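You operate a simulated robot arm through the tools that you are given. There is no shell and no other tool.

You run a simulated robot arm. Do the job below in one go: nothing can be reset, and whatever is moved stays where it is left.

Task
Update the red passbook in the passbook printer and put it back.
Fine: the printer starts off line; leave it ready.

Only the result counts: the job must be done as asked and must still hold three seconds after the hand-in. Knocking over, shifting, dropping, spilling or breaking anything else fails it.

Robot
A 7-joint arm with a two-finger parallel gripper, fixed in place. Base frame: the origin is at the foot of the arm, x ahead of it, y to its left, z up. Units: mm, rad, N and s.
Its first joint turns from -2.304 to 2.304 rad. Payload 3.91 kg.
The TCP is the grasp point between the finger pads, 30 mm short of the fingertips. In the tool frame z runs along the fingers and y along their closing line. The gripper opens to 110 mm. The fingers are 20 mm wide and 10 mm thick; the gripper's body (48 by 112 mm) begins 55 mm behind the TCP.
Orientation is that of the tool frame in the base frame, as a unit quaternion [w, x, y, z]. With the fingers straight down and closing along the base's y, the tool's x points along the base's -x, its y along +y and its z along -z.

Tools
- The arm moves only by the tool move_arm. Its argument "targets" is one flat list of numbers, 7 for each row, row after row: the shift along the base's x, y, z in mm, then the turn, a rotation vector about the base's x, y, z in rad, then the gripper command, from -1 (shut) to 1 (fully open), values between in proportion. In form: [tx, ty, tz, rx, ry, rz, jaw, tx, ty, tz, rx, ry, rz, jaw, ...]. A call has 1 to 20 rows; each row shifts and turns the commanded pose from where the row before left it. Rows are played at 5 a second. More than 50 mm and 0.15 rad between two rows, or a gripper value outside its range, and nothing of the call is played. A pose out of reach is approached as far as the arm can. The call stops where the force on the tool passes 40 N (or 10 N more than at its start, if that is more) or the arm is blocked; 0.2 s more then pass. Each finger travels about 108 mm/s and halts on what it meets, pressing with about 43 N; the grip force reading is that of the motor and also rises with nothing between the fingers. The clock runs only during rows and for 0.2 s after the last one: add rows that do not move to give the fingers time. The reply holds the time, the measured pose of the TCP, the force on the tool along the base axes, the opening and the grip force, in the units named above and with some noise, with the torque about the TCP (base axes, N m) and any sound that the robot's microphone picked up.
- Cameras (640 x 400 px; columns grow to the right, rows downward): "scene" is fixed at [401.7, -499.4, 1610.6]; the picture's right is [0.95, -0.30, 0.00], its down [-0.18, -0.56, -0.81] and it looks along [0.25, 0.77, -0.58] (base axes); focal length 330 px, centre (320, 200). "wrist" rides on the gripper at [72, 17, -103] in the tool frame; the picture's right is [-0.23, 0.97, 0.00], its down [-0.76, -0.18, -0.62] and it looks along [-0.61, -0.14, 0.78] (tool axes); focal length 222 px, centre (320, 200). There is no depth. A picture from a camera that has moved, and an enlarged one, comes with that camera's place and axes in the base frame and with its lens.
- camera(camera): a new picture of that camera. It takes no simulated time.
- enlarge(camera, box): a new picture of the part [left, top, right, bottom] of that camera's present view, enlarged. It takes no simulated time.
- close_job(): hands the job in; it is judged then, once.

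Nothing tells you positions but the pictures and the camera data. Unless the task says otherwise, let go and move clear before handing in.

The tools are called as name(argument=value, ...) on one line, values as JSON. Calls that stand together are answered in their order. move_arm: Moves the arm, as the interface text tells. Its arguments: {"type":"object","properties":{"targets":{"type":"array","items":{"type":"number"}}},"required":["targets"]} The other tools are called the same way: camera (camera) takes a picture; enlarge (camera, box) takes an enlarged picture of a part of a camera's view; close_job () hands the job in.

At the start:

```text
time_s: 0.0
tcp_pos: [563.5, 309.1, 1264.5]
ee_rot: [0.0, 0.0, 1.0, 0.0]
force: [0.1, -0.1, 0.1]
wrist_torque: [0.02, 0.01, 0.0]
width: 109.9
gripper_force: 0.1
```

scene: 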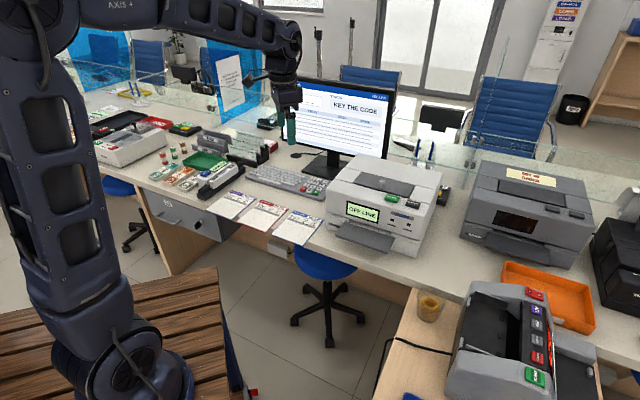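
wrist: 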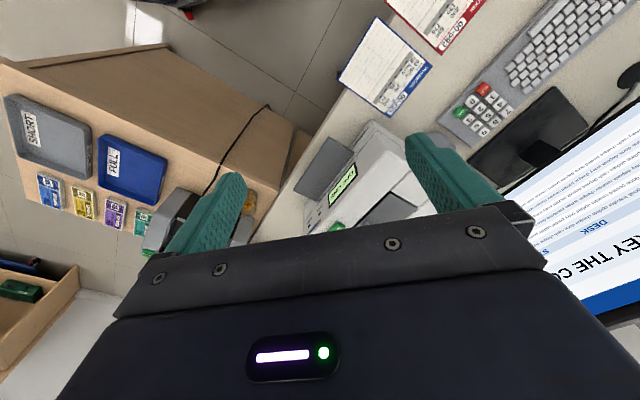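

I see a bank counter with a passbook printer showing "OFF LINE", three passbooks lying on the counter edge, a keyboard/keypad and a screen reading "KEY THE CODE". I'll enlarge the important parts first.

enlarge(camera="scene", box=[200, 160, 360, 260])

enlarge(camera="scene", box=[310, 140, 470, 270])

enlarge(camera="scene", box=[280, 70, 410, 160])

enlarge(camera="scene", box=[450, 140, 640, 260])

enlarge(camera="scene", box=[80, 80, 300, 220])

enlarge(camera="scene", box=[380, 260, 640, 400])

enlarge(camera="wrist", box=[280, 0, 560, 260])

```text
4.00 times, centred on (280, 210) of scene
camera zoom: at [401.7, -499.4, 1610.6], right [0.95, -0.3, 0.0], down [-0.18, -0.56, -0.81], along [0.25, 0.77, -0.58], focal length 1318 px, centre (480, 160)
```

zoom: 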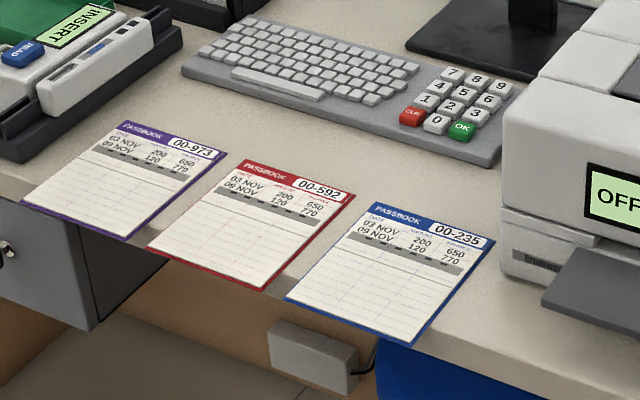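

```text
3.08 times, centred on (390, 205) of scene
camera zoom: at [401.7, -499.4, 1610.6], right [0.95, -0.3, 0.0], down [-0.18, -0.56, -0.81], along [0.25, 0.77, -0.58], focal length 1014 px, centre (105, 185)
```

zoom: 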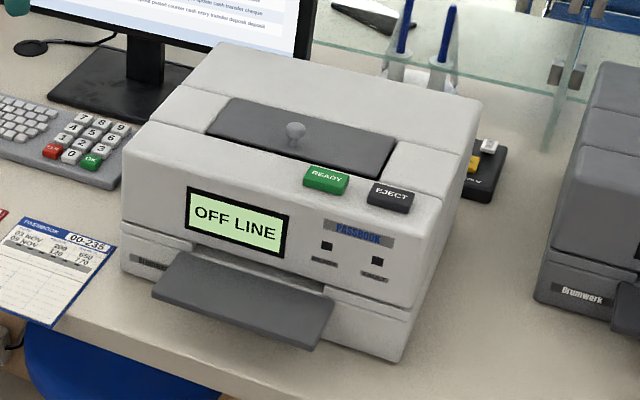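

```text
4.44 times, centred on (345, 115) of scene
camera zoom: at [401.7, -499.4, 1610.6], right [0.95, -0.3, 0.0], down [-0.18, -0.56, -0.81], along [0.25, 0.77, -0.58], focal length 1465 px, centre (209, 578)
```

zoom: 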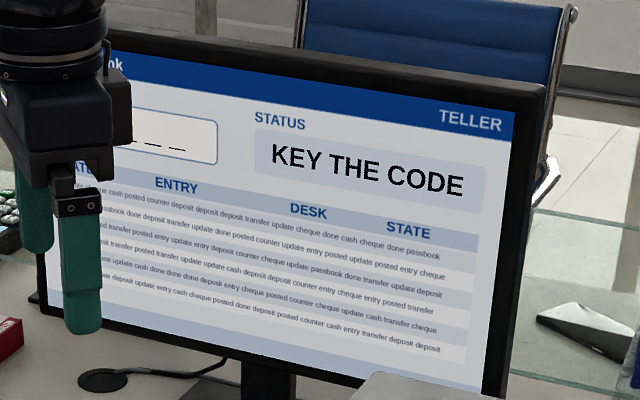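

```text
3.33 times, centred on (545, 200) of scene
camera zoom: at [401.7, -499.4, 1610.6], right [0.95, -0.3, 0.0], down [-0.18, -0.56, -0.81], along [0.25, 0.77, -0.58], focal length 1099 px, centre (-430, 200)
```

zoom: 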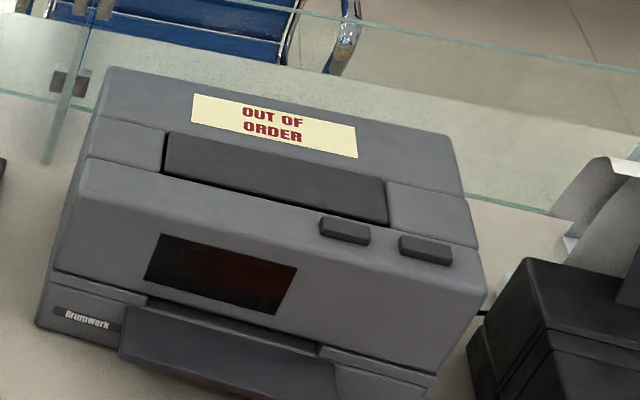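

```text
2.86 times, centred on (190, 150) of scene
camera zoom: at [401.7, -499.4, 1610.6], right [0.95, -0.3, 0.0], down [-0.18, -0.56, -0.81], along [0.25, 0.77, -0.58], focal length 942 px, centre (691, 343)
```

zoom: 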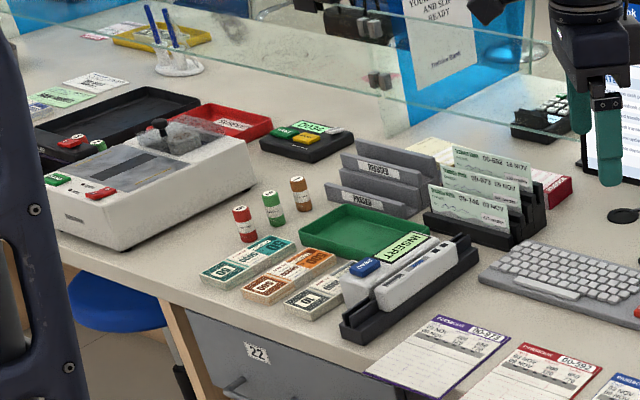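

```text
2.46 times, centred on (510, 330) of scene
camera zoom: at [401.7, -499.4, 1610.6], right [0.95, -0.3, 0.0], down [-0.18, -0.56, -0.81], along [0.25, 0.77, -0.58], focal length 811 px, centre (-148, -120)
```

zoom: 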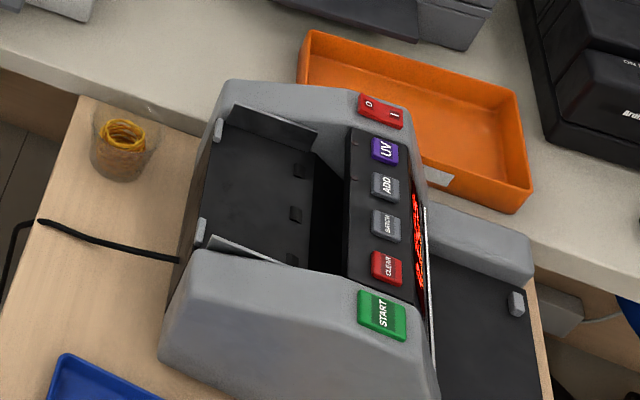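

```text
1.54 times, centred on (420, 130) of wrist
camera zoom: at [490.3, 325.7, 1367.7], right [0.23, 0.97, 0.0], down [0.76, -0.18, 0.62], along [0.61, -0.14, -0.78], focal length 342 px, centre (166, 308)
```

zoom: 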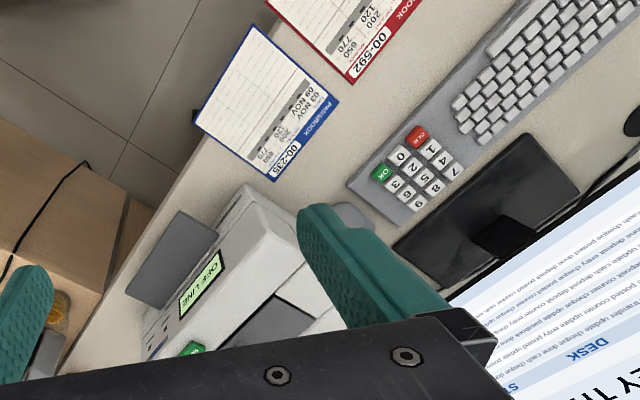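

The printer shows OFF LINE with READY and EJECT buttons on its top front, and the red passbook 00-592 lies between the purple and blue ones, overhanging the counter edge. I'll take closer views of each before moving.

enlarge(camera="scene", box=[230, 190, 294, 240])

enlarge(camera="scene", box=[325, 185, 430, 255])

enlarge(camera="scene", box=[200, 190, 330, 270])

enlarge(camera="scene", box=[0, 220, 240, 400])

```text
8.00 times, centred on (262, 215) of scene
camera zoom: at [401.7, -499.4, 1610.6], right [0.95, -0.3, 0.0], down [-0.18, -0.56, -0.81], along [0.25, 0.77, -0.58], focal length 2637 px, centre (784, 80)
```

zoom: 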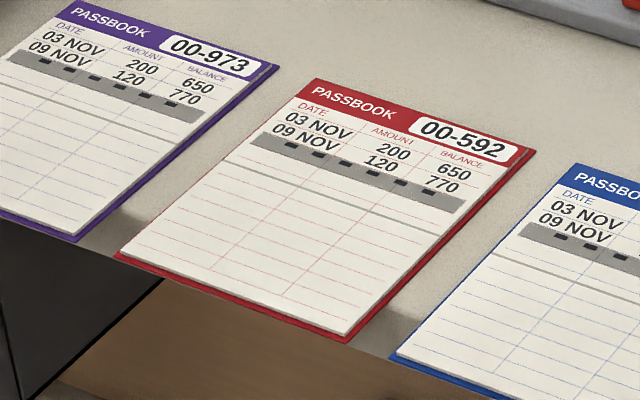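

```text
5.71 times, centred on (378, 220) of scene
camera zoom: at [401.7, -499.4, 1610.6], right [0.95, -0.3, 0.0], down [-0.18, -0.56, -0.81], along [0.25, 0.77, -0.58], focal length 1883 px, centre (-9, 86)
```

zoom: 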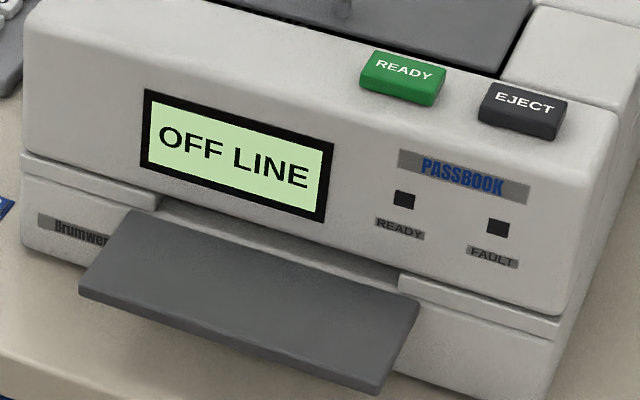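

```text
4.92 times, centred on (265, 230) of scene
camera zoom: at [401.7, -499.4, 1610.6], right [0.95, -0.3, 0.0], down [-0.18, -0.56, -0.81], along [0.25, 0.77, -0.58], focal length 1623 px, centre (591, 52)
```

zoom: 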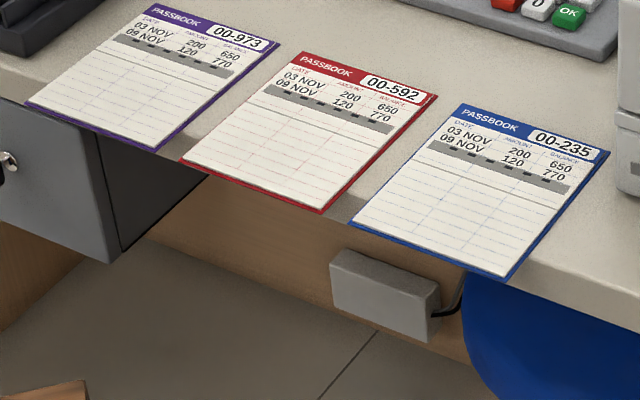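

```text
2.22 times, centred on (120, 310) of scene
camera zoom: at [401.7, -499.4, 1610.6], right [0.95, -0.3, 0.0], down [-0.18, -0.56, -0.81], along [0.25, 0.77, -0.58], focal length 732 px, centre (764, -44)
```

zoom: 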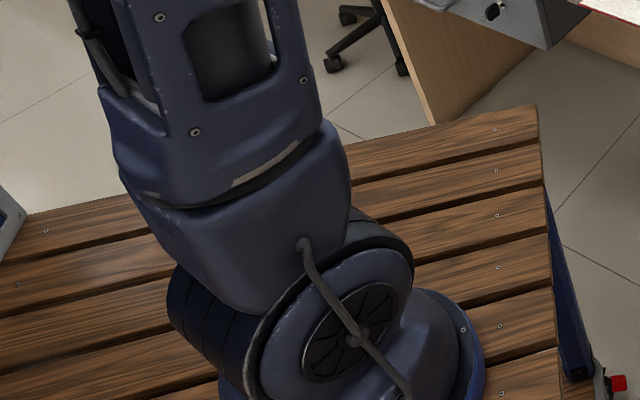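

I need to know how far the passbook overhangs the counter edge, so I'm zooming in on that edge.

enlarge(camera="scene", box=[262, 215, 302, 245])

enlarge(camera="scene", box=[225, 205, 265, 230])

enlarge(camera="scene", box=[295, 220, 355, 260])

enlarge(camera="wrist", box=[330, 0, 490, 120])

```text
13.33 times, centred on (282, 230) of scene
camera zoom: at [401.7, -499.4, 1610.6], right [0.95, -0.3, 0.0], down [-0.18, -0.56, -0.81], along [0.25, 0.77, -0.58], focal length 4394 px, centre (827, -200)
```

zoom: 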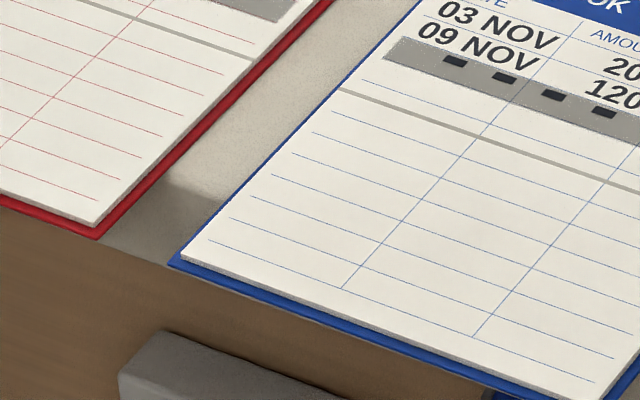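

```text
16.00 times, centred on (245, 218) of scene
camera zoom: at [401.7, -499.4, 1610.6], right [0.95, -0.3, 0.0], down [-0.18, -0.56, -0.81], along [0.25, 0.77, -0.58], focal length 5273 px, centre (1520, -80)
```

zoom: 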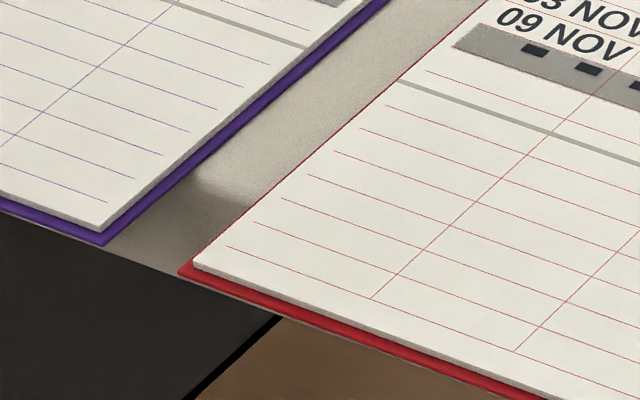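

```text
10.00 times, centred on (325, 240) of scene
camera zoom: at [401.7, -499.4, 1610.6], right [0.95, -0.3, 0.0], down [-0.18, -0.56, -0.81], along [0.25, 0.77, -0.58], focal length 3296 px, centre (270, -200)
```

zoom: 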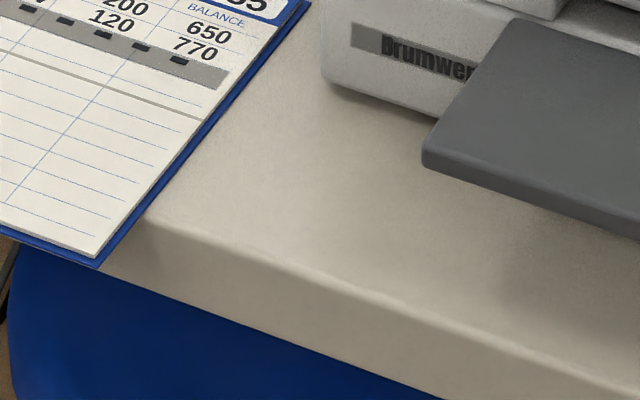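

```text
3.33 times, centred on (410, 60) of wrist
camera zoom: at [490.3, 325.7, 1367.7], right [0.23, 0.97, 0.0], down [0.76, -0.18, 0.62], along [0.61, -0.14, -0.78], focal length 740 px, centre (20, 667)
```

zoom: 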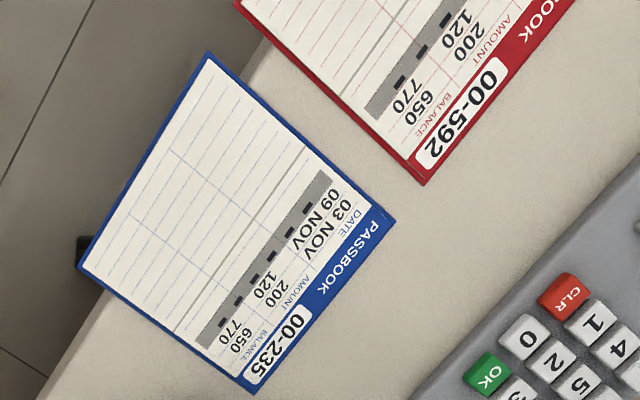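

The passbooks overhang the counter edge by roughly 35 mm, and the counter runs at about 45° to the base axes, facing the arm. I'll first turn the tool 45° and slide sideways to look closely at the printer from above.

move_arm(targets=[17.7, -17.7, 0, 0, 0, 0.1309, 1, 17.7, -17.7, 0, 0, 0, 0.1309, 1, 17.7, -17.7, 0, 0, 0, 0.1309, 1, 17.7, -17.7, 0, 0, 0, 0.1309, 1, 17.7, -17.7, 0, 0, 0, 0.1309, 1, 17.7, -17.7, 0, 0, 0, 0.1309, 1, 0, 0, 0, 0, 0, 0, 1])

camera(camera="wrist")

camera(camera="scene")

```text
time_s: 1.6
tcp_pos: [670.1, 203.0, 1264.6]
ee_rot: [0.001, -0.384, 0.924, -0.001]
force: [0.4, -0.3, 0.6]
wrist_torque: [0.01, 0.04, -0.01]
width: 110.2
gripper_force: 0.2
```

```text
taken
camera wrist: at [606.8, 163.9, 1367.6], right [-0.53, 0.85, 0.0], down [0.66, 0.41, 0.62], along [0.53, 0.33, -0.78], focal length 222 px, centre (320, 200)
```

wrist: 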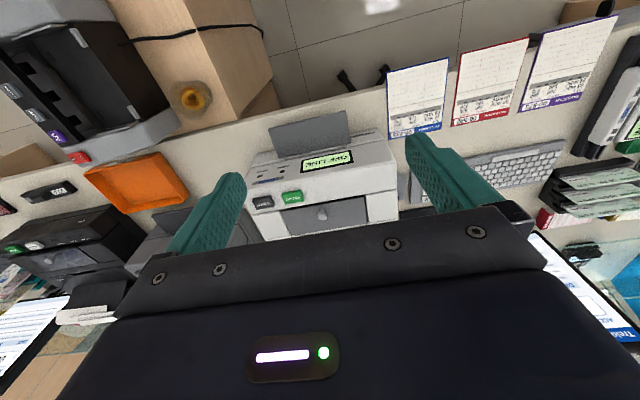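

```text
taken
```

scene: 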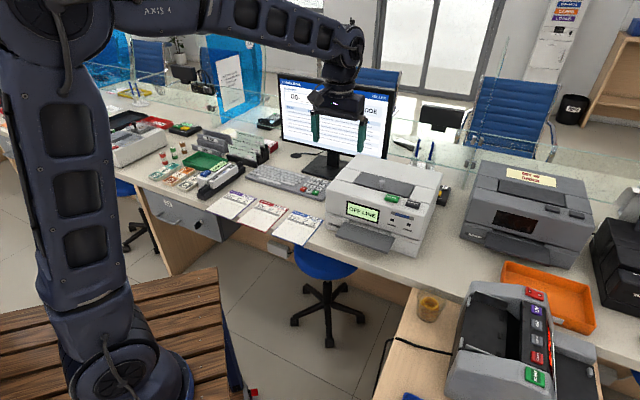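

Good view: the printer, READY/EJECT buttons and all the passbooks are visible in the wrist picture. I'll enlarge it to triangulate positions against the scene camera.

enlarge(camera="wrist", box=[240, 95, 410, 245])

enlarge(camera="wrist", box=[370, 5, 640, 145])

enlarge(camera="wrist", box=[440, 20, 560, 130])

```text
2.67 times, centred on (325, 170) of wrist
camera zoom: at [606.8, 163.9, 1367.6], right [-0.53, 0.85, 0.0], down [0.66, 0.41, 0.62], along [0.53, 0.33, -0.78], focal length 592 px, centre (307, 280)
```

zoom: 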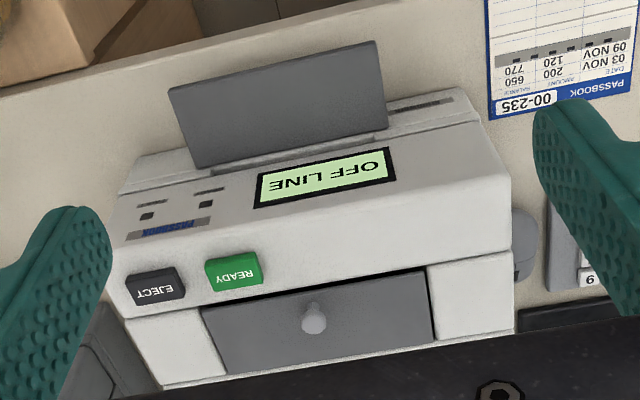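

```text
2.37 times, centred on (505, 75) of wrist
camera zoom: at [606.8, 163.9, 1367.6], right [-0.53, 0.85, 0.0], down [0.66, 0.41, 0.62], along [0.53, 0.33, -0.78], focal length 526 px, centre (-118, 496)
```

zoom: 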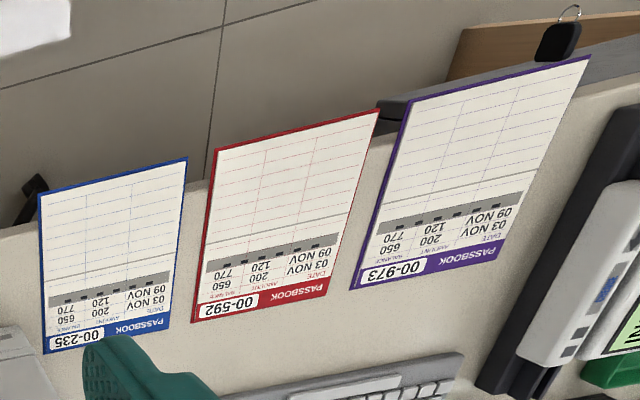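

```text
3.64 times, centred on (500, 75) of wrist
camera zoom: at [606.8, 163.9, 1367.6], right [-0.53, 0.85, 0.0], down [0.66, 0.41, 0.62], along [0.53, 0.33, -0.78], focal length 808 px, centre (-334, 654)
```

zoom: 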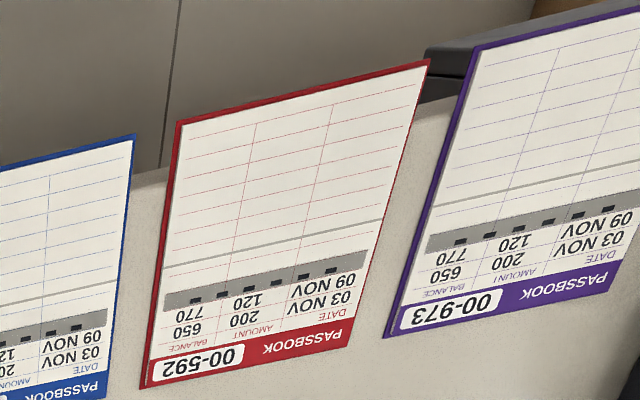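

I'm calibrating the scene camera against the known fingertip position before trusting the triangulation.

enlarge(camera="scene", box=[300, 80, 380, 160])

enlarge(camera="scene", box=[360, 170, 440, 220])

```text
5.00 times, centred on (340, 120) of scene
camera zoom: at [401.7, -499.4, 1610.6], right [0.95, -0.3, 0.0], down [-0.18, -0.56, -0.81], along [0.25, 0.77, -0.58], focal length 1648 px, centre (220, 600)
```

zoom: 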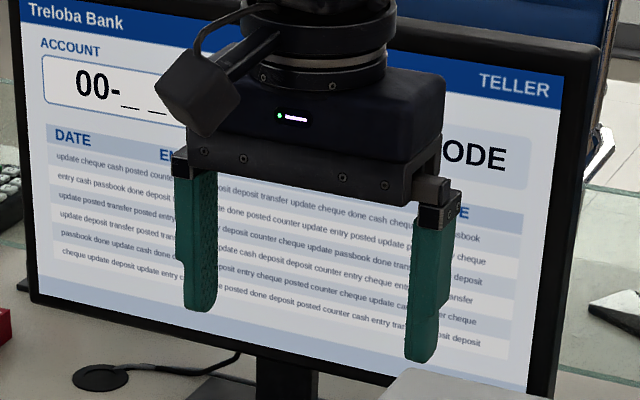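

```text
8.00 times, centred on (400, 195) of scene
camera zoom: at [401.7, -499.4, 1610.6], right [0.95, -0.3, 0.0], down [-0.18, -0.56, -0.81], along [0.25, 0.77, -0.58], focal length 2637 px, centre (-320, 240)
```

zoom: 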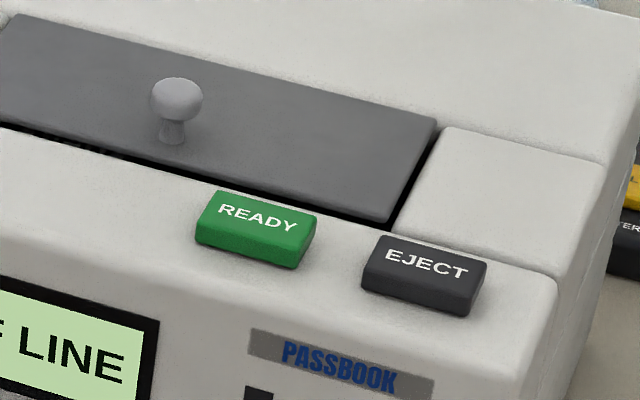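

The geometry works out: the counter top is at z≈790, the red passbook's front edge is about 26 mm past the counter edge, and the tray is at z≈861. The READY button top is near (896, 274, 984), so I'll close the fingers and go above it.

move_arm(targets=[32.3, 10.1, -23.5, 0, 0, 0, -1, 32.3, 10.1, -23.5, 0, 0, 0, -1, 32.3, 10.1, -23.5, 0, 0, 0, -1, 32.3, 10.1, -23.5, 0, 0, 0, -1, 32.3, 10.1, -23.5, 0, 0, 0, -1, 32.3, 10.1, -23.5, 0, 0, 0, -1, 32.3, 10.1, -23.5, 0, 0, 0, -1, 0, 0, 0, 0, 0, 0, -1, 0, 0, 0, 0, 0, 0, -1])

camera(camera="wrist")

enlarge(camera="scene", box=[330, 100, 490, 220])

```text
time_s: 3.6
tcp_pos: [892.5, 274.9, 1098.2]
ee_rot: [0.0, -0.383, 0.924, -0.001]
force: [0.0, -1.1, 0.5]
wrist_torque: [-0.02, 0.01, -0.02]
width: 0.0
gripper_force: 37.1
```

```text
taken
camera wrist: at [830.3, 235.6, 1201.7], right [-0.53, 0.85, 0.0], down [0.66, 0.41, 0.62], along [0.53, 0.33, -0.78], focal length 222 px, centre (320, 200)
```

wrist: 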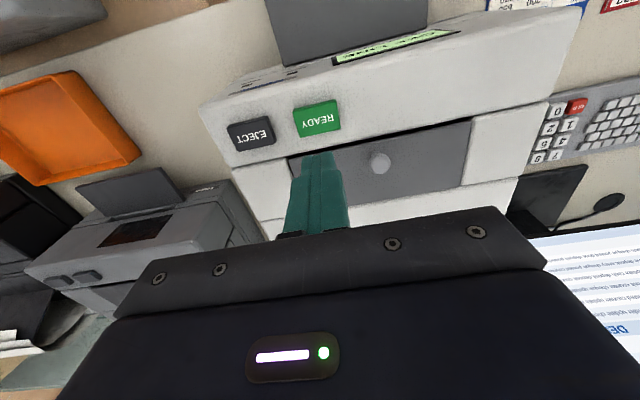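

```text
3.33 times, centred on (410, 160) of scene
camera zoom: at [401.7, -499.4, 1610.6], right [0.95, -0.3, 0.0], down [-0.18, -0.56, -0.81], along [0.25, 0.77, -0.58], focal length 1099 px, centre (20, 333)
```

zoom: 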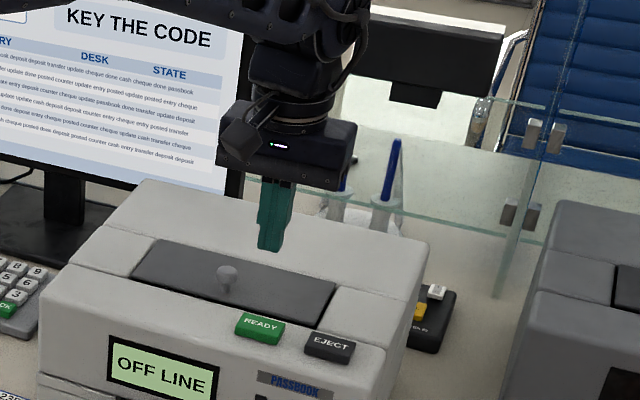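

The closed fingertips are lined up with READY (about 4 mm off sideways at most). I'll descend to just above the button.

move_arm(targets=[1.5, -2, -35, 0, 0, 0, -1, 1.5, -2, -33, 0, 0, 0, -1, 0, 0, 0, 0, 0, 0, -1, 0, 0, 0, 0, 0, 0, -1])

camera(camera="wrist")

enlarge(camera="scene", box=[360, 140, 440, 210])

```text
time_s: 4.6
tcp_pos: [896.4, 267.8, 1031.3]
ee_rot: [0.0, -0.383, 0.924, 0.0]
force: [0.5, -0.6, -0.6]
wrist_torque: [0.02, -0.02, -0.01]
width: 0.0
gripper_force: 37.4
```

```text
taken
camera wrist: at [833.8, 228.8, 1134.2], right [-0.53, 0.85, 0.0], down [0.66, 0.41, 0.62], along [0.53, 0.33, -0.78], focal length 222 px, centre (320, 200)
```

wrist: 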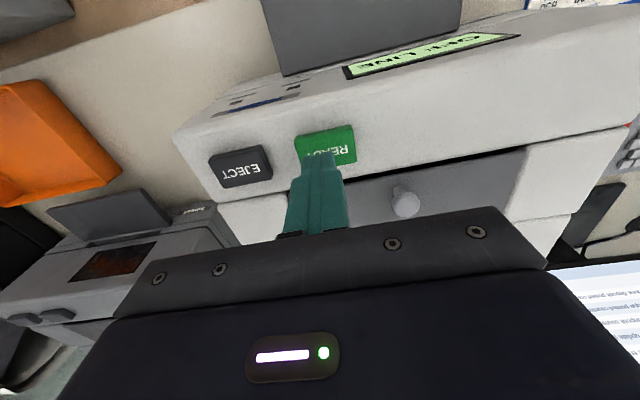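

```text
5.71 times, centred on (400, 175) of scene
camera zoom: at [401.7, -499.4, 1610.6], right [0.95, -0.3, 0.0], down [-0.18, -0.56, -0.81], along [0.25, 0.77, -0.58], focal length 1883 px, centre (-137, 343)
```

zoom: 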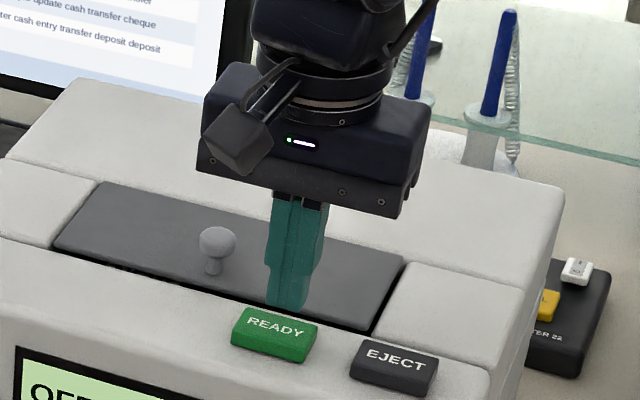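

Tips are ~18 mm above the READY button, about 4 mm too far right. I'll correct that and press down in small steps.

move_arm(targets=[-2.8, 2.8, -4, 0, 0, 0, -1, 0, 0, -4, 0, 0, 0, -1, 0, 0, -4, 0, 0, 0, -1, 0, 0, -3, 0, 0, 0, -1, 0, 0, -2, 0, 0, 0, -1, 0, 0, 0, 0, 0, 0, -1])

enlarge(camera="scene", box=[330, 150, 450, 240])

```text
time_s: 6.0
tcp_pos: [895.0, 272.0, 1015.6]
ee_rot: [-0.001, -0.383, 0.924, 0.0]
force: [0.3, 0.6, -0.7]
wrist_torque: [0.0, -0.01, -0.04]
width: 0.0
gripper_force: 37.2
```

```text
4.44 times, centred on (390, 195) of scene
camera zoom: at [401.7, -499.4, 1610.6], right [0.95, -0.3, 0.0], down [-0.18, -0.56, -0.81], along [0.25, 0.77, -0.58], focal length 1465 px, centre (9, 222)
```

zoom: 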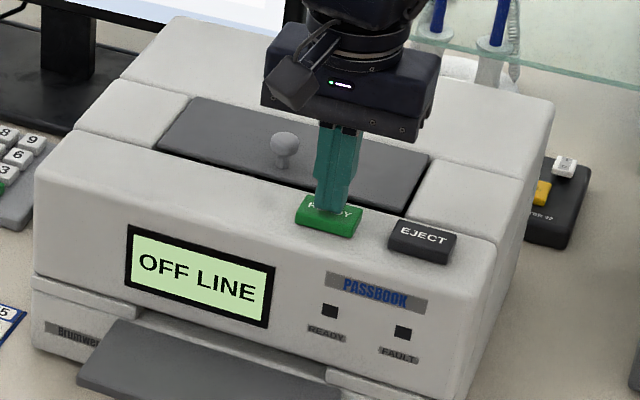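

Tips are now right over READY and nearly touching. I'll press slowly in 1.5 mm steps and watch the force.

move_arm(targets=[0, 0, -1.5, 0, 0, 0, -1, 0, 0, -1.5, 0, 0, 0, -1, 0, 0, -1.5, 0, 0, 0, -1, 0, 0, -1.5, 0, 0, 0, -1])

enlarge(camera="scene", box=[330, 150, 450, 240])

```text
time_s: 7.0
tcp_pos: [895.6, 273.5, 1008.6]
ee_rot: [-0.001, -0.382, 0.924, 0.0]
force: [0.4, 0.9, 1.1]
wrist_torque: [0.01, -0.02, -0.01]
width: 0.1
gripper_force: 37.6
heard: click
```

```text
4.44 times, centred on (390, 195) of scene
camera zoom: at [401.7, -499.4, 1610.6], right [0.95, -0.3, 0.0], down [-0.18, -0.56, -0.81], along [0.25, 0.77, -0.58], focal length 1465 px, centre (9, 222)
```

zoom: 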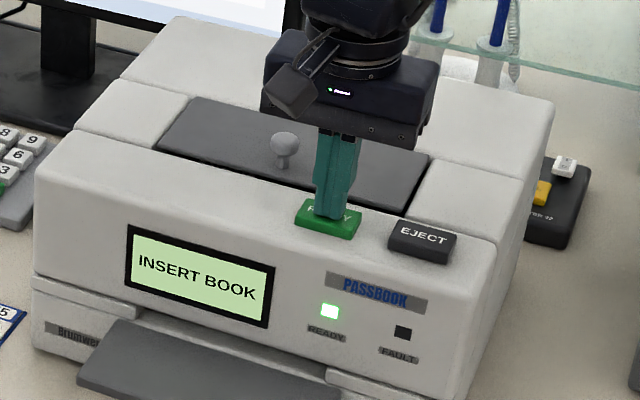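

The printer clicked and now shows INSERT BOOK with the READY lamp lit. I'll lift off, go back over the open floor side and turn the tool horizontal, pointing toward the counter.

move_arm(targets=[0, 0, 45, 0, 0, 0, -1, 0, 0, 48, 0, 0, 0, -1, 0, 0, 48, 0, 0, 0, -1, -43.9, 17.4, 0, 0.10098, -0.10098, 0, -1, -43.9, 17.4, 0, 0.10098, -0.10098, 0, -1, -43.9, 17.4, 0, 0.10098, -0.10098, 0, -1, -43.9, 17.4, 0, 0.10098, -0.10098, 0, -1, -43.9, 17.4, 0, 0.10098, -0.10098, 0, -1, -43.9, 17.4, 0, 0.10098, -0.10098, 0, -1, -43.9, 17.4, 0, 0.10098, -0.10098, 0, -1, -43.9, 17.4, 0, 0.10098, -0.10098, 0, -1, -43.9, 17.4, 0, 0.10098, -0.10098, 0, -1, -43.9, 17.4, 0, 0.10098, -0.10098, 0, -1, -43.9, 17.4, 0, 0.10098, -0.10098, 0, -1, 0, 0, 0, 0, 0, 0, -1, 0, 0, 0, 0, 0, 0, -1])

camera(camera="scene")

camera(camera="wrist")

```text
time_s: 10.4
tcp_pos: [412.3, 466.4, 1150.0]
ee_rot: [0.653, -0.271, 0.653, 0.271]
force: [0.3, -1.0, -1.2]
wrist_torque: [-0.02, -0.02, 0.0]
width: 0.0
gripper_force: 37.5
```

```text
taken
```

scene: 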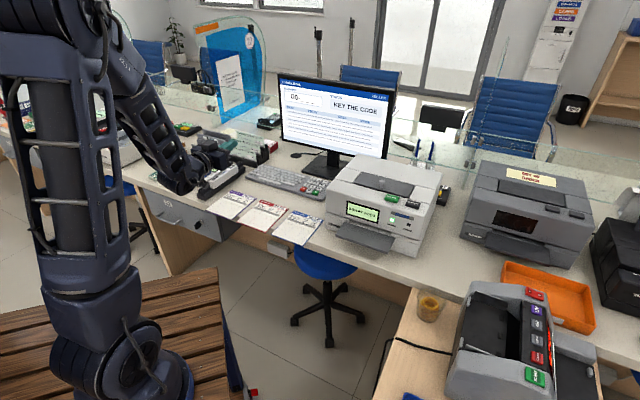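

```text
taken
camera wrist: at [327.5, 404.6, 1078.6], right [-0.69, 0.69, 0.23], down [-0.32, -0.57, 0.76], along [0.65, 0.45, 0.61], focal length 222 px, centre (320, 200)
```

wrist: 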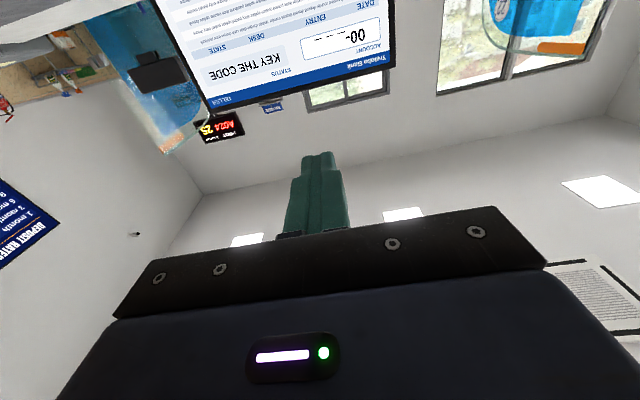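

The tool is horizontal as intended. Now I'll roll it 90° so the fingers close vertically, with the jaws opened about 40 mm.

move_arm(targets=[0, 0, 0, 0.10098, 0.10098, 0, -0.27, 0, 0, 0, 0.10098, 0.10098, 0, -0.27, 0, 0, 0, 0.10098, 0.10098, 0, -0.27, 0, 0, 0, 0.10098, 0.10098, 0, -0.27, 0, 0, 0, 0.10098, 0.10098, 0, -0.27, 0, 0, 0, 0.10098, 0.10098, 0, -0.27, 0, 0, 0, 0.10098, 0.10098, 0, -0.27, 0, 0, 0, 0.10098, 0.10098, 0, -0.27, 0, 0, 0, 0.10098, 0.10098, 0, -0.27, 0, 0, 0, 0.10098, 0.10098, 0, -0.27, 0, 0, 0, 0.10098, 0.10098, 0, -0.27, 0, 0, 0, 0, 0, 0, -0.27, 0, 0, 0, 0, 0, 0, -0.27])

camera(camera="scene")

camera(camera="wrist")

```text
time_s: 13.2
tcp_pos: [412.2, 463.8, 1150.8]
ee_rot: [0.272, 0.272, 0.653, 0.653]
force: [0.3, 0.4, 0.3]
wrist_torque: [-0.01, 0.01, 0.0]
width: 40.3
gripper_force: 0.0
```

```text
taken
```

scene: 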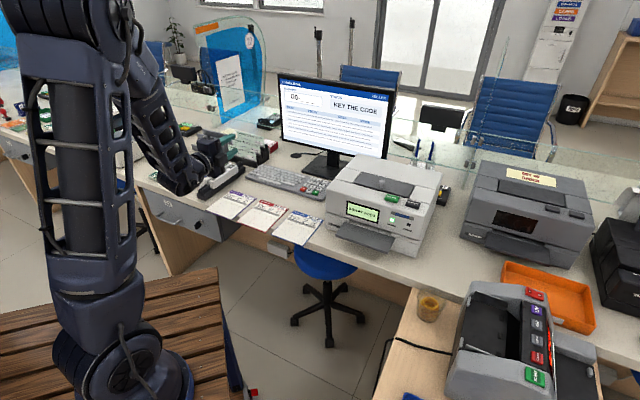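

```text
taken
camera wrist: at [287.8, 441.7, 1167.0], right [0.16, -0.16, 0.97], down [0.1, -0.98, -0.18], along [0.98, 0.12, -0.14], focal length 222 px, centre (320, 200)
```

wrist: 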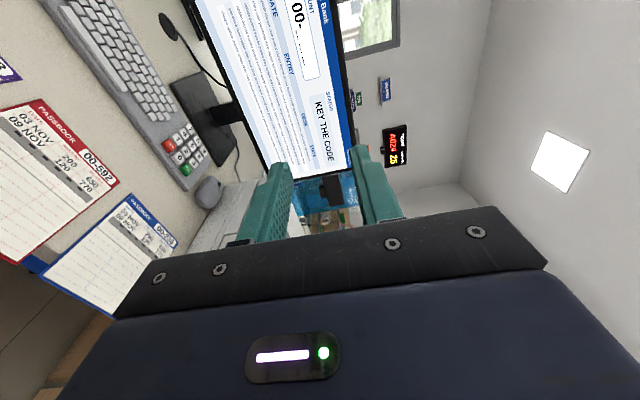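

Orientation is right: fingers point at the counter and close vertically. I'll lower the hand in front of the red passbook, still clear of the counter, and look again.

move_arm(targets=[-4.1, -2.9, -20, 0, 0, 0, -0.27, -4.1, -2.9, -40, 0, 0, 0, -0.27, -4.2, -3.0, -48, 0, 0, 0, -0.27, 0, 0, -48, 0, 0, 0, -0.27, 0, 0, -48, 0, 0, 0, -0.27, 0, 0, -48, 0, 0, 0, -0.27, 0, 0, -48, 0, 0, 0, -0.27, 0, 0, 0, 0, 0, 0, -0.27, 0, 0, 0, 0, 0, 0, -0.27])

camera(camera="wrist")

enlarge(camera="scene", box=[160, 150, 320, 250])

```text
time_s: 15.2
tcp_pos: [397.4, 463.4, 856.9]
ee_rot: [0.269, 0.271, 0.647, 0.66]
force: [-0.8, -0.8, 0.3]
wrist_torque: [0.01, -0.03, 0.04]
width: 40.2
gripper_force: 0.0
```

```text
taken
camera wrist: at [272.9, 440.4, 873.1], right [0.16, -0.18, 0.97], down [0.1, -0.98, -0.19], along [0.98, 0.13, -0.13], focal length 222 px, centre (320, 200)
```

wrist: 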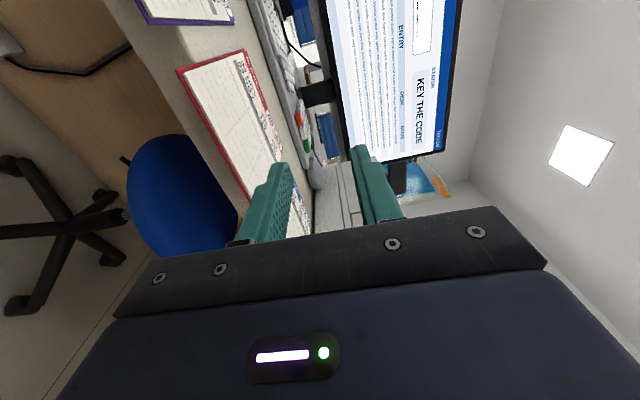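

```text
4.00 times, centred on (240, 200) of scene
camera zoom: at [401.7, -499.4, 1610.6], right [0.95, -0.3, 0.0], down [-0.18, -0.56, -0.81], along [0.25, 0.77, -0.58], focal length 1318 px, centre (640, 200)
```

zoom: 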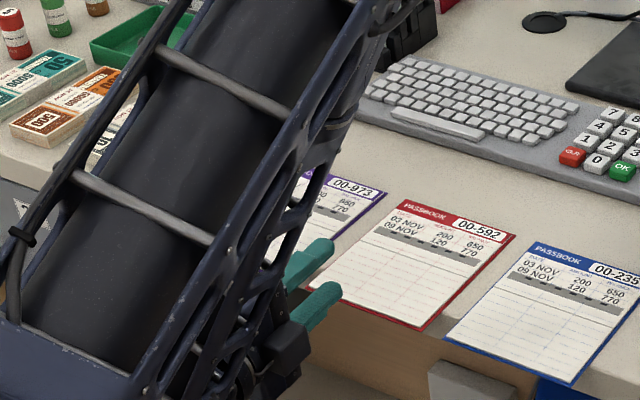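

The measured pose lags the command by several mm and the orientation is slightly off, so I'll wait to see whether it settles or is at a reach limit.

move_arm(targets=[0, 0, 0, 0, 0, 0, -0.27, 0, 0, 0, 0, 0, 0, -0.27, 0, 0, 0, 0, 0, 0, -0.27])

camera(camera="scene")

```text
time_s: 16.0
tcp_pos: [397.3, 463.7, 856.4]
ee_rot: [0.27, 0.271, 0.646, 0.66]
force: [-0.6, 0.2, -0.1]
wrist_torque: [-0.01, -0.01, 0.01]
width: 40.1
gripper_force: 0.0
```

```text
taken
```

scene: 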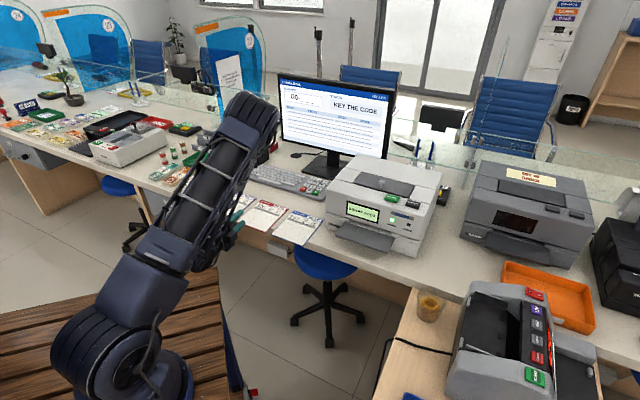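

It has settled about 9 mm off, so this fold is near a joint limit. I'll come forward a little (still short of the passbook edge) to check that it recovers.

move_arm(targets=[8, 8, 0, 0, 0, 0, -0.27, 8, 8, 0, 0, 0, 0, -0.27, 0, 0, 0, 0, 0, 0, -0.27, 0, 0, 0, 0, 0, 0, -0.27])

camera(camera="scene")

camera(camera="wrist")

```text
time_s: 17.0
tcp_pos: [416.3, 471.0, 849.7]
ee_rot: [0.272, 0.271, 0.654, 0.652]
force: [0.3, -0.7, 0.1]
wrist_torque: [0.0, -0.01, -0.03]
width: 40.5
gripper_force: 0.1
```

```text
taken
```

scene: 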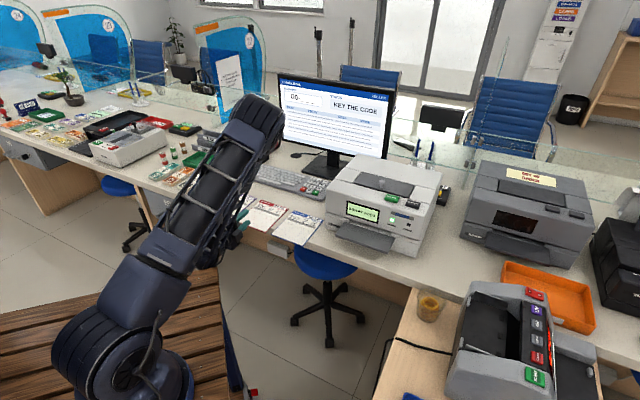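

```text
taken
camera wrist: at [291.0, 449.0, 865.8], right [0.16, -0.16, 0.97], down [0.1, -0.98, -0.18], along [0.98, 0.12, -0.14], focal length 222 px, centre (320, 200)
```

wrist: 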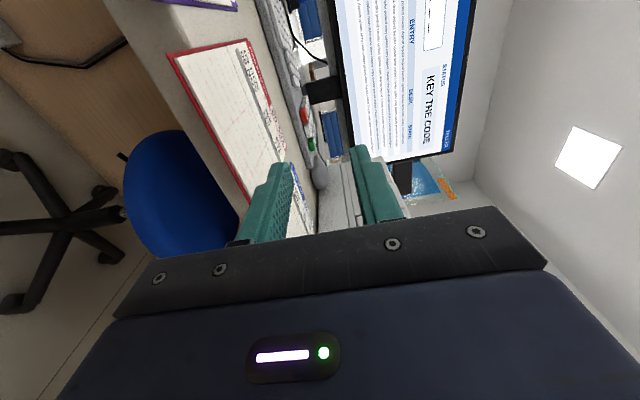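

The pose is exact again (416, 471, 850). I'll zoom in on the wrist view to pin the passbook's height and edge relative to the fingers.

enlarge(camera="wrist", box=[140, 20, 340, 220])

enlarge(camera="scene", box=[210, 180, 310, 250])

```text
2.00 times, centred on (240, 120) of wrist
camera zoom: at [291.0, 449.0, 865.8], right [0.16, -0.16, 0.97], down [0.1, -0.98, -0.18], along [0.98, 0.12, -0.14], focal length 444 px, centre (480, 360)
```

zoom: 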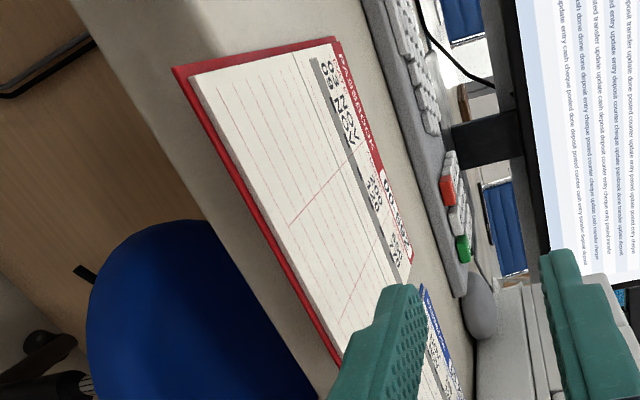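

```text
5.71 times, centred on (260, 215) of scene
camera zoom: at [401.7, -499.4, 1610.6], right [0.95, -0.3, 0.0], down [-0.18, -0.56, -0.81], along [0.25, 0.77, -0.58], focal length 1883 px, centre (663, 114)
```

zoom: 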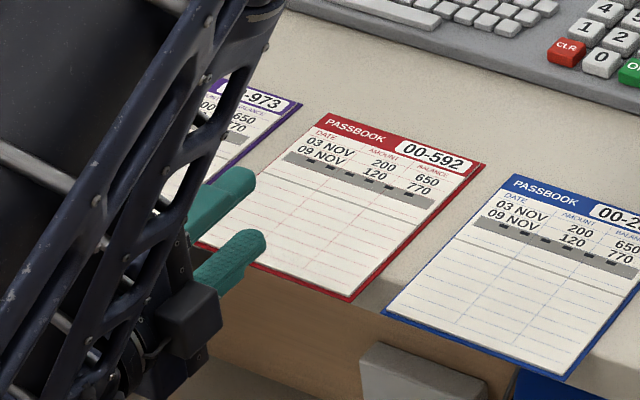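

The passbook's height comes out between 785 and 795, which isn't precise enough yet. I'll lower the hand further so the wrist camera sees the passbook nearly edge-on.

move_arm(targets=[0, 0, -20, 0, 0, 0, -0.27, 0, 0, -19, 0, 0, 0, -0.27, 0, 0, 0, 0, 0, 0, -0.27, 0, 0, 0, 0, 0, 0, -0.27])

camera(camera="wrist")

enlarge(camera="wrist", box=[160, 0, 360, 200])

enlarge(camera="scene", box=[210, 180, 310, 250])

```text
time_s: 18.0
tcp_pos: [416.2, 471.1, 809.7]
ee_rot: [0.27, 0.271, 0.653, 0.653]
force: [0.7, 0.3, 0.6]
wrist_torque: [-0.01, 0.02, 0.04]
width: 40.0
gripper_force: 0.1
```

```text
taken
camera wrist: at [291.3, 448.9, 828.0], right [0.16, -0.16, 0.97], down [0.1, -0.98, -0.18], along [0.98, 0.12, -0.14], focal length 222 px, centre (320, 200)
```

wrist: 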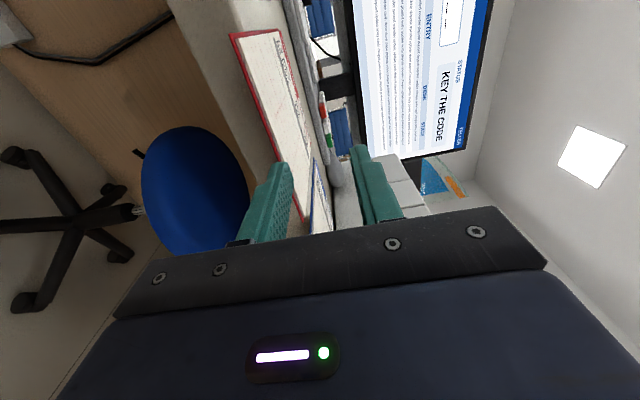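

```text
2.00 times, centred on (260, 100) of wrist
camera zoom: at [291.3, 448.9, 828.0], right [0.16, -0.16, 0.97], down [0.1, -0.98, -0.18], along [0.98, 0.12, -0.14], focal length 444 px, centre (440, 400)
```

zoom: 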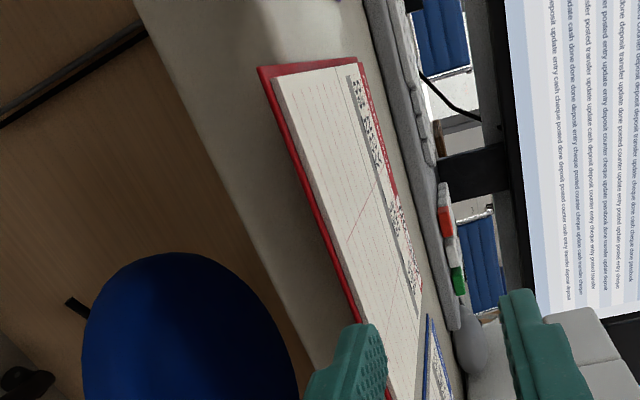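

```text
5.71 times, centred on (260, 215) of scene
camera zoom: at [401.7, -499.4, 1610.6], right [0.95, -0.3, 0.0], down [-0.18, -0.56, -0.81], along [0.25, 0.77, -0.58], focal length 1883 px, centre (663, 114)
```

zoom: 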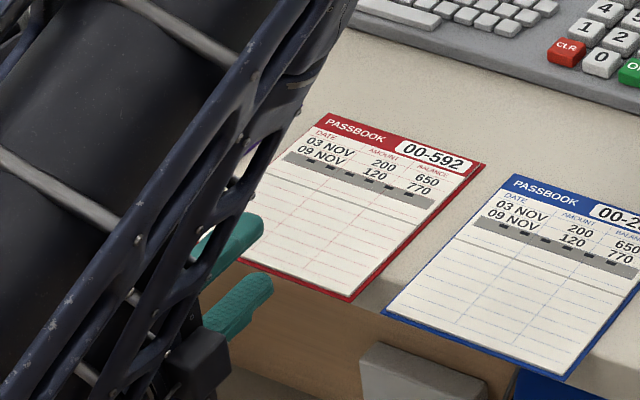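

I'll take tighter crops of the passbook's left corners to measure the height more precisely.

enlarge(camera="wrist", box=[210, 15, 310, 75])

enlarge(camera="wrist", box=[210, 130, 350, 230])

```text
6.40 times, centred on (260, 45) of wrist
camera zoom: at [291.3, 448.9, 828.0], right [0.16, -0.16, 0.97], down [0.1, -0.98, -0.18], along [0.98, 0.12, -0.14], focal length 1422 px, centre (704, 1192)
```

zoom: 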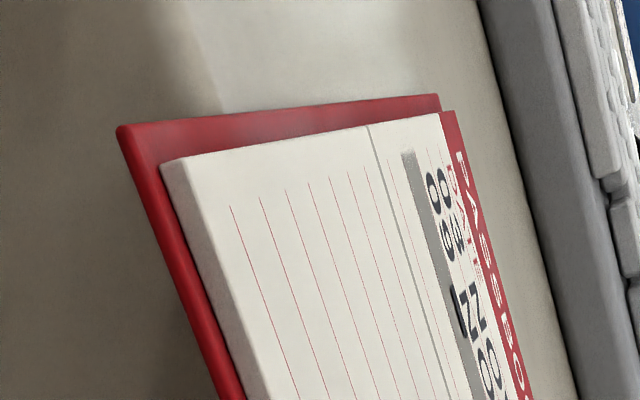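

```text
4.00 times, centred on (280, 180) of wrist
camera zoom: at [291.3, 448.9, 828.0], right [0.16, -0.16, 0.97], down [0.1, -0.98, -0.18], along [0.98, 0.12, -0.14], focal length 888 px, centre (480, 280)
```

zoom: 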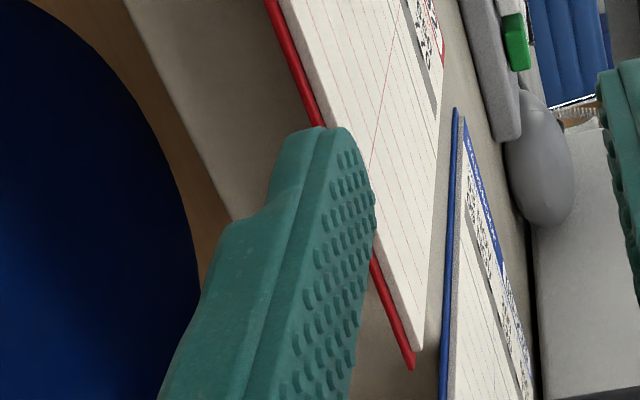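

Now consistent across views: the passbook's cover sits at z≈780–783 (book about 5 mm thick), its front edge is at about 667 mm out along the counter normal, and its centre is 10 mm left of my current line. I'll shift and lower to its level, still short of its edge.

move_arm(targets=[-7.1, 7.1, -9, 0, 0, 0, -0.27, 0, 0, -9, 0, 0, 0, -0.27, 0, 0, -8, 0, 0, 0, -0.27, 0, 0, 0, 0, 0, 0, -0.27, 0, 0, 0, 0, 0, 0, -0.27])

camera(camera="wrist")

enlarge(camera="wrist", box=[230, 130, 390, 230])

enlarge(camera="scene", box=[210, 180, 310, 250])

```text
time_s: 19.2
tcp_pos: [406.6, 477.7, 783.5]
ee_rot: [0.271, 0.272, 0.653, 0.653]
force: [-0.5, 0.7, -0.5]
wrist_torque: [0.0, -0.02, 0.0]
width: 40.1
gripper_force: 0.0
```

```text
taken
camera wrist: at [283.5, 455.8, 801.6], right [0.16, -0.16, 0.97], down [0.1, -0.98, -0.18], along [0.98, 0.12, -0.14], focal length 222 px, centre (320, 200)
```

wrist: 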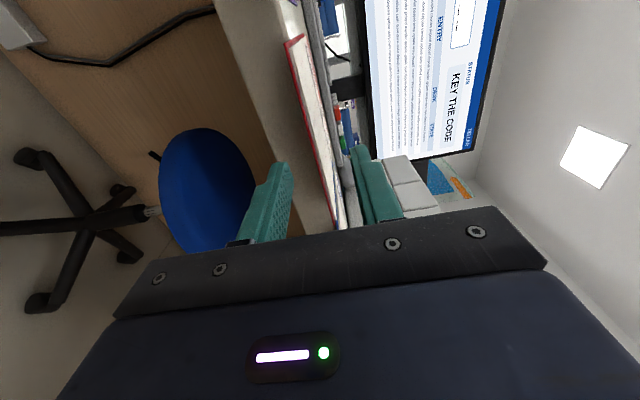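

```text
4.00 times, centred on (310, 180) of wrist
camera zoom: at [283.5, 455.8, 801.6], right [0.16, -0.16, 0.97], down [0.1, -0.98, -0.18], along [0.98, 0.12, -0.14], focal length 888 px, centre (360, 280)
```

zoom: 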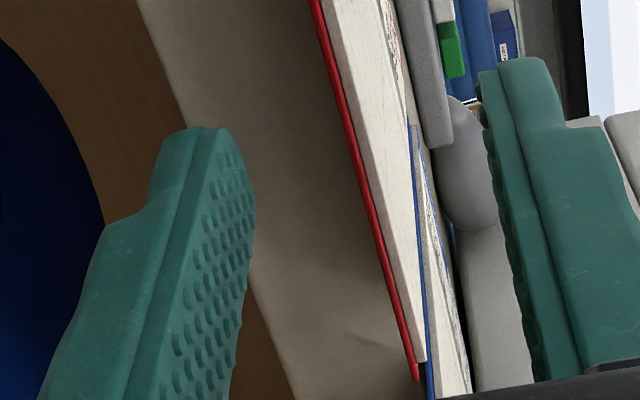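

```text
5.71 times, centred on (260, 215) of scene
camera zoom: at [401.7, -499.4, 1610.6], right [0.95, -0.3, 0.0], down [-0.18, -0.56, -0.81], along [0.25, 0.77, -0.58], focal length 1883 px, centre (663, 114)
```

zoom: 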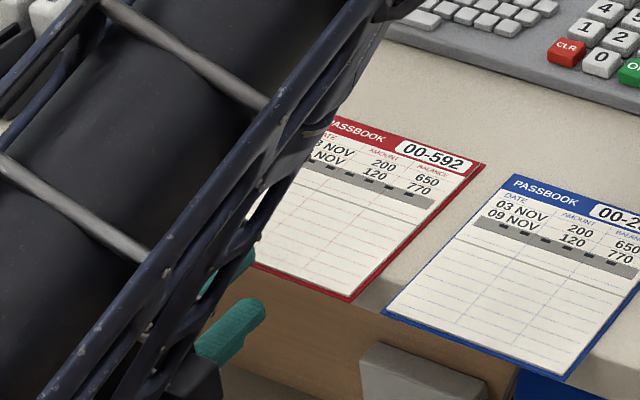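

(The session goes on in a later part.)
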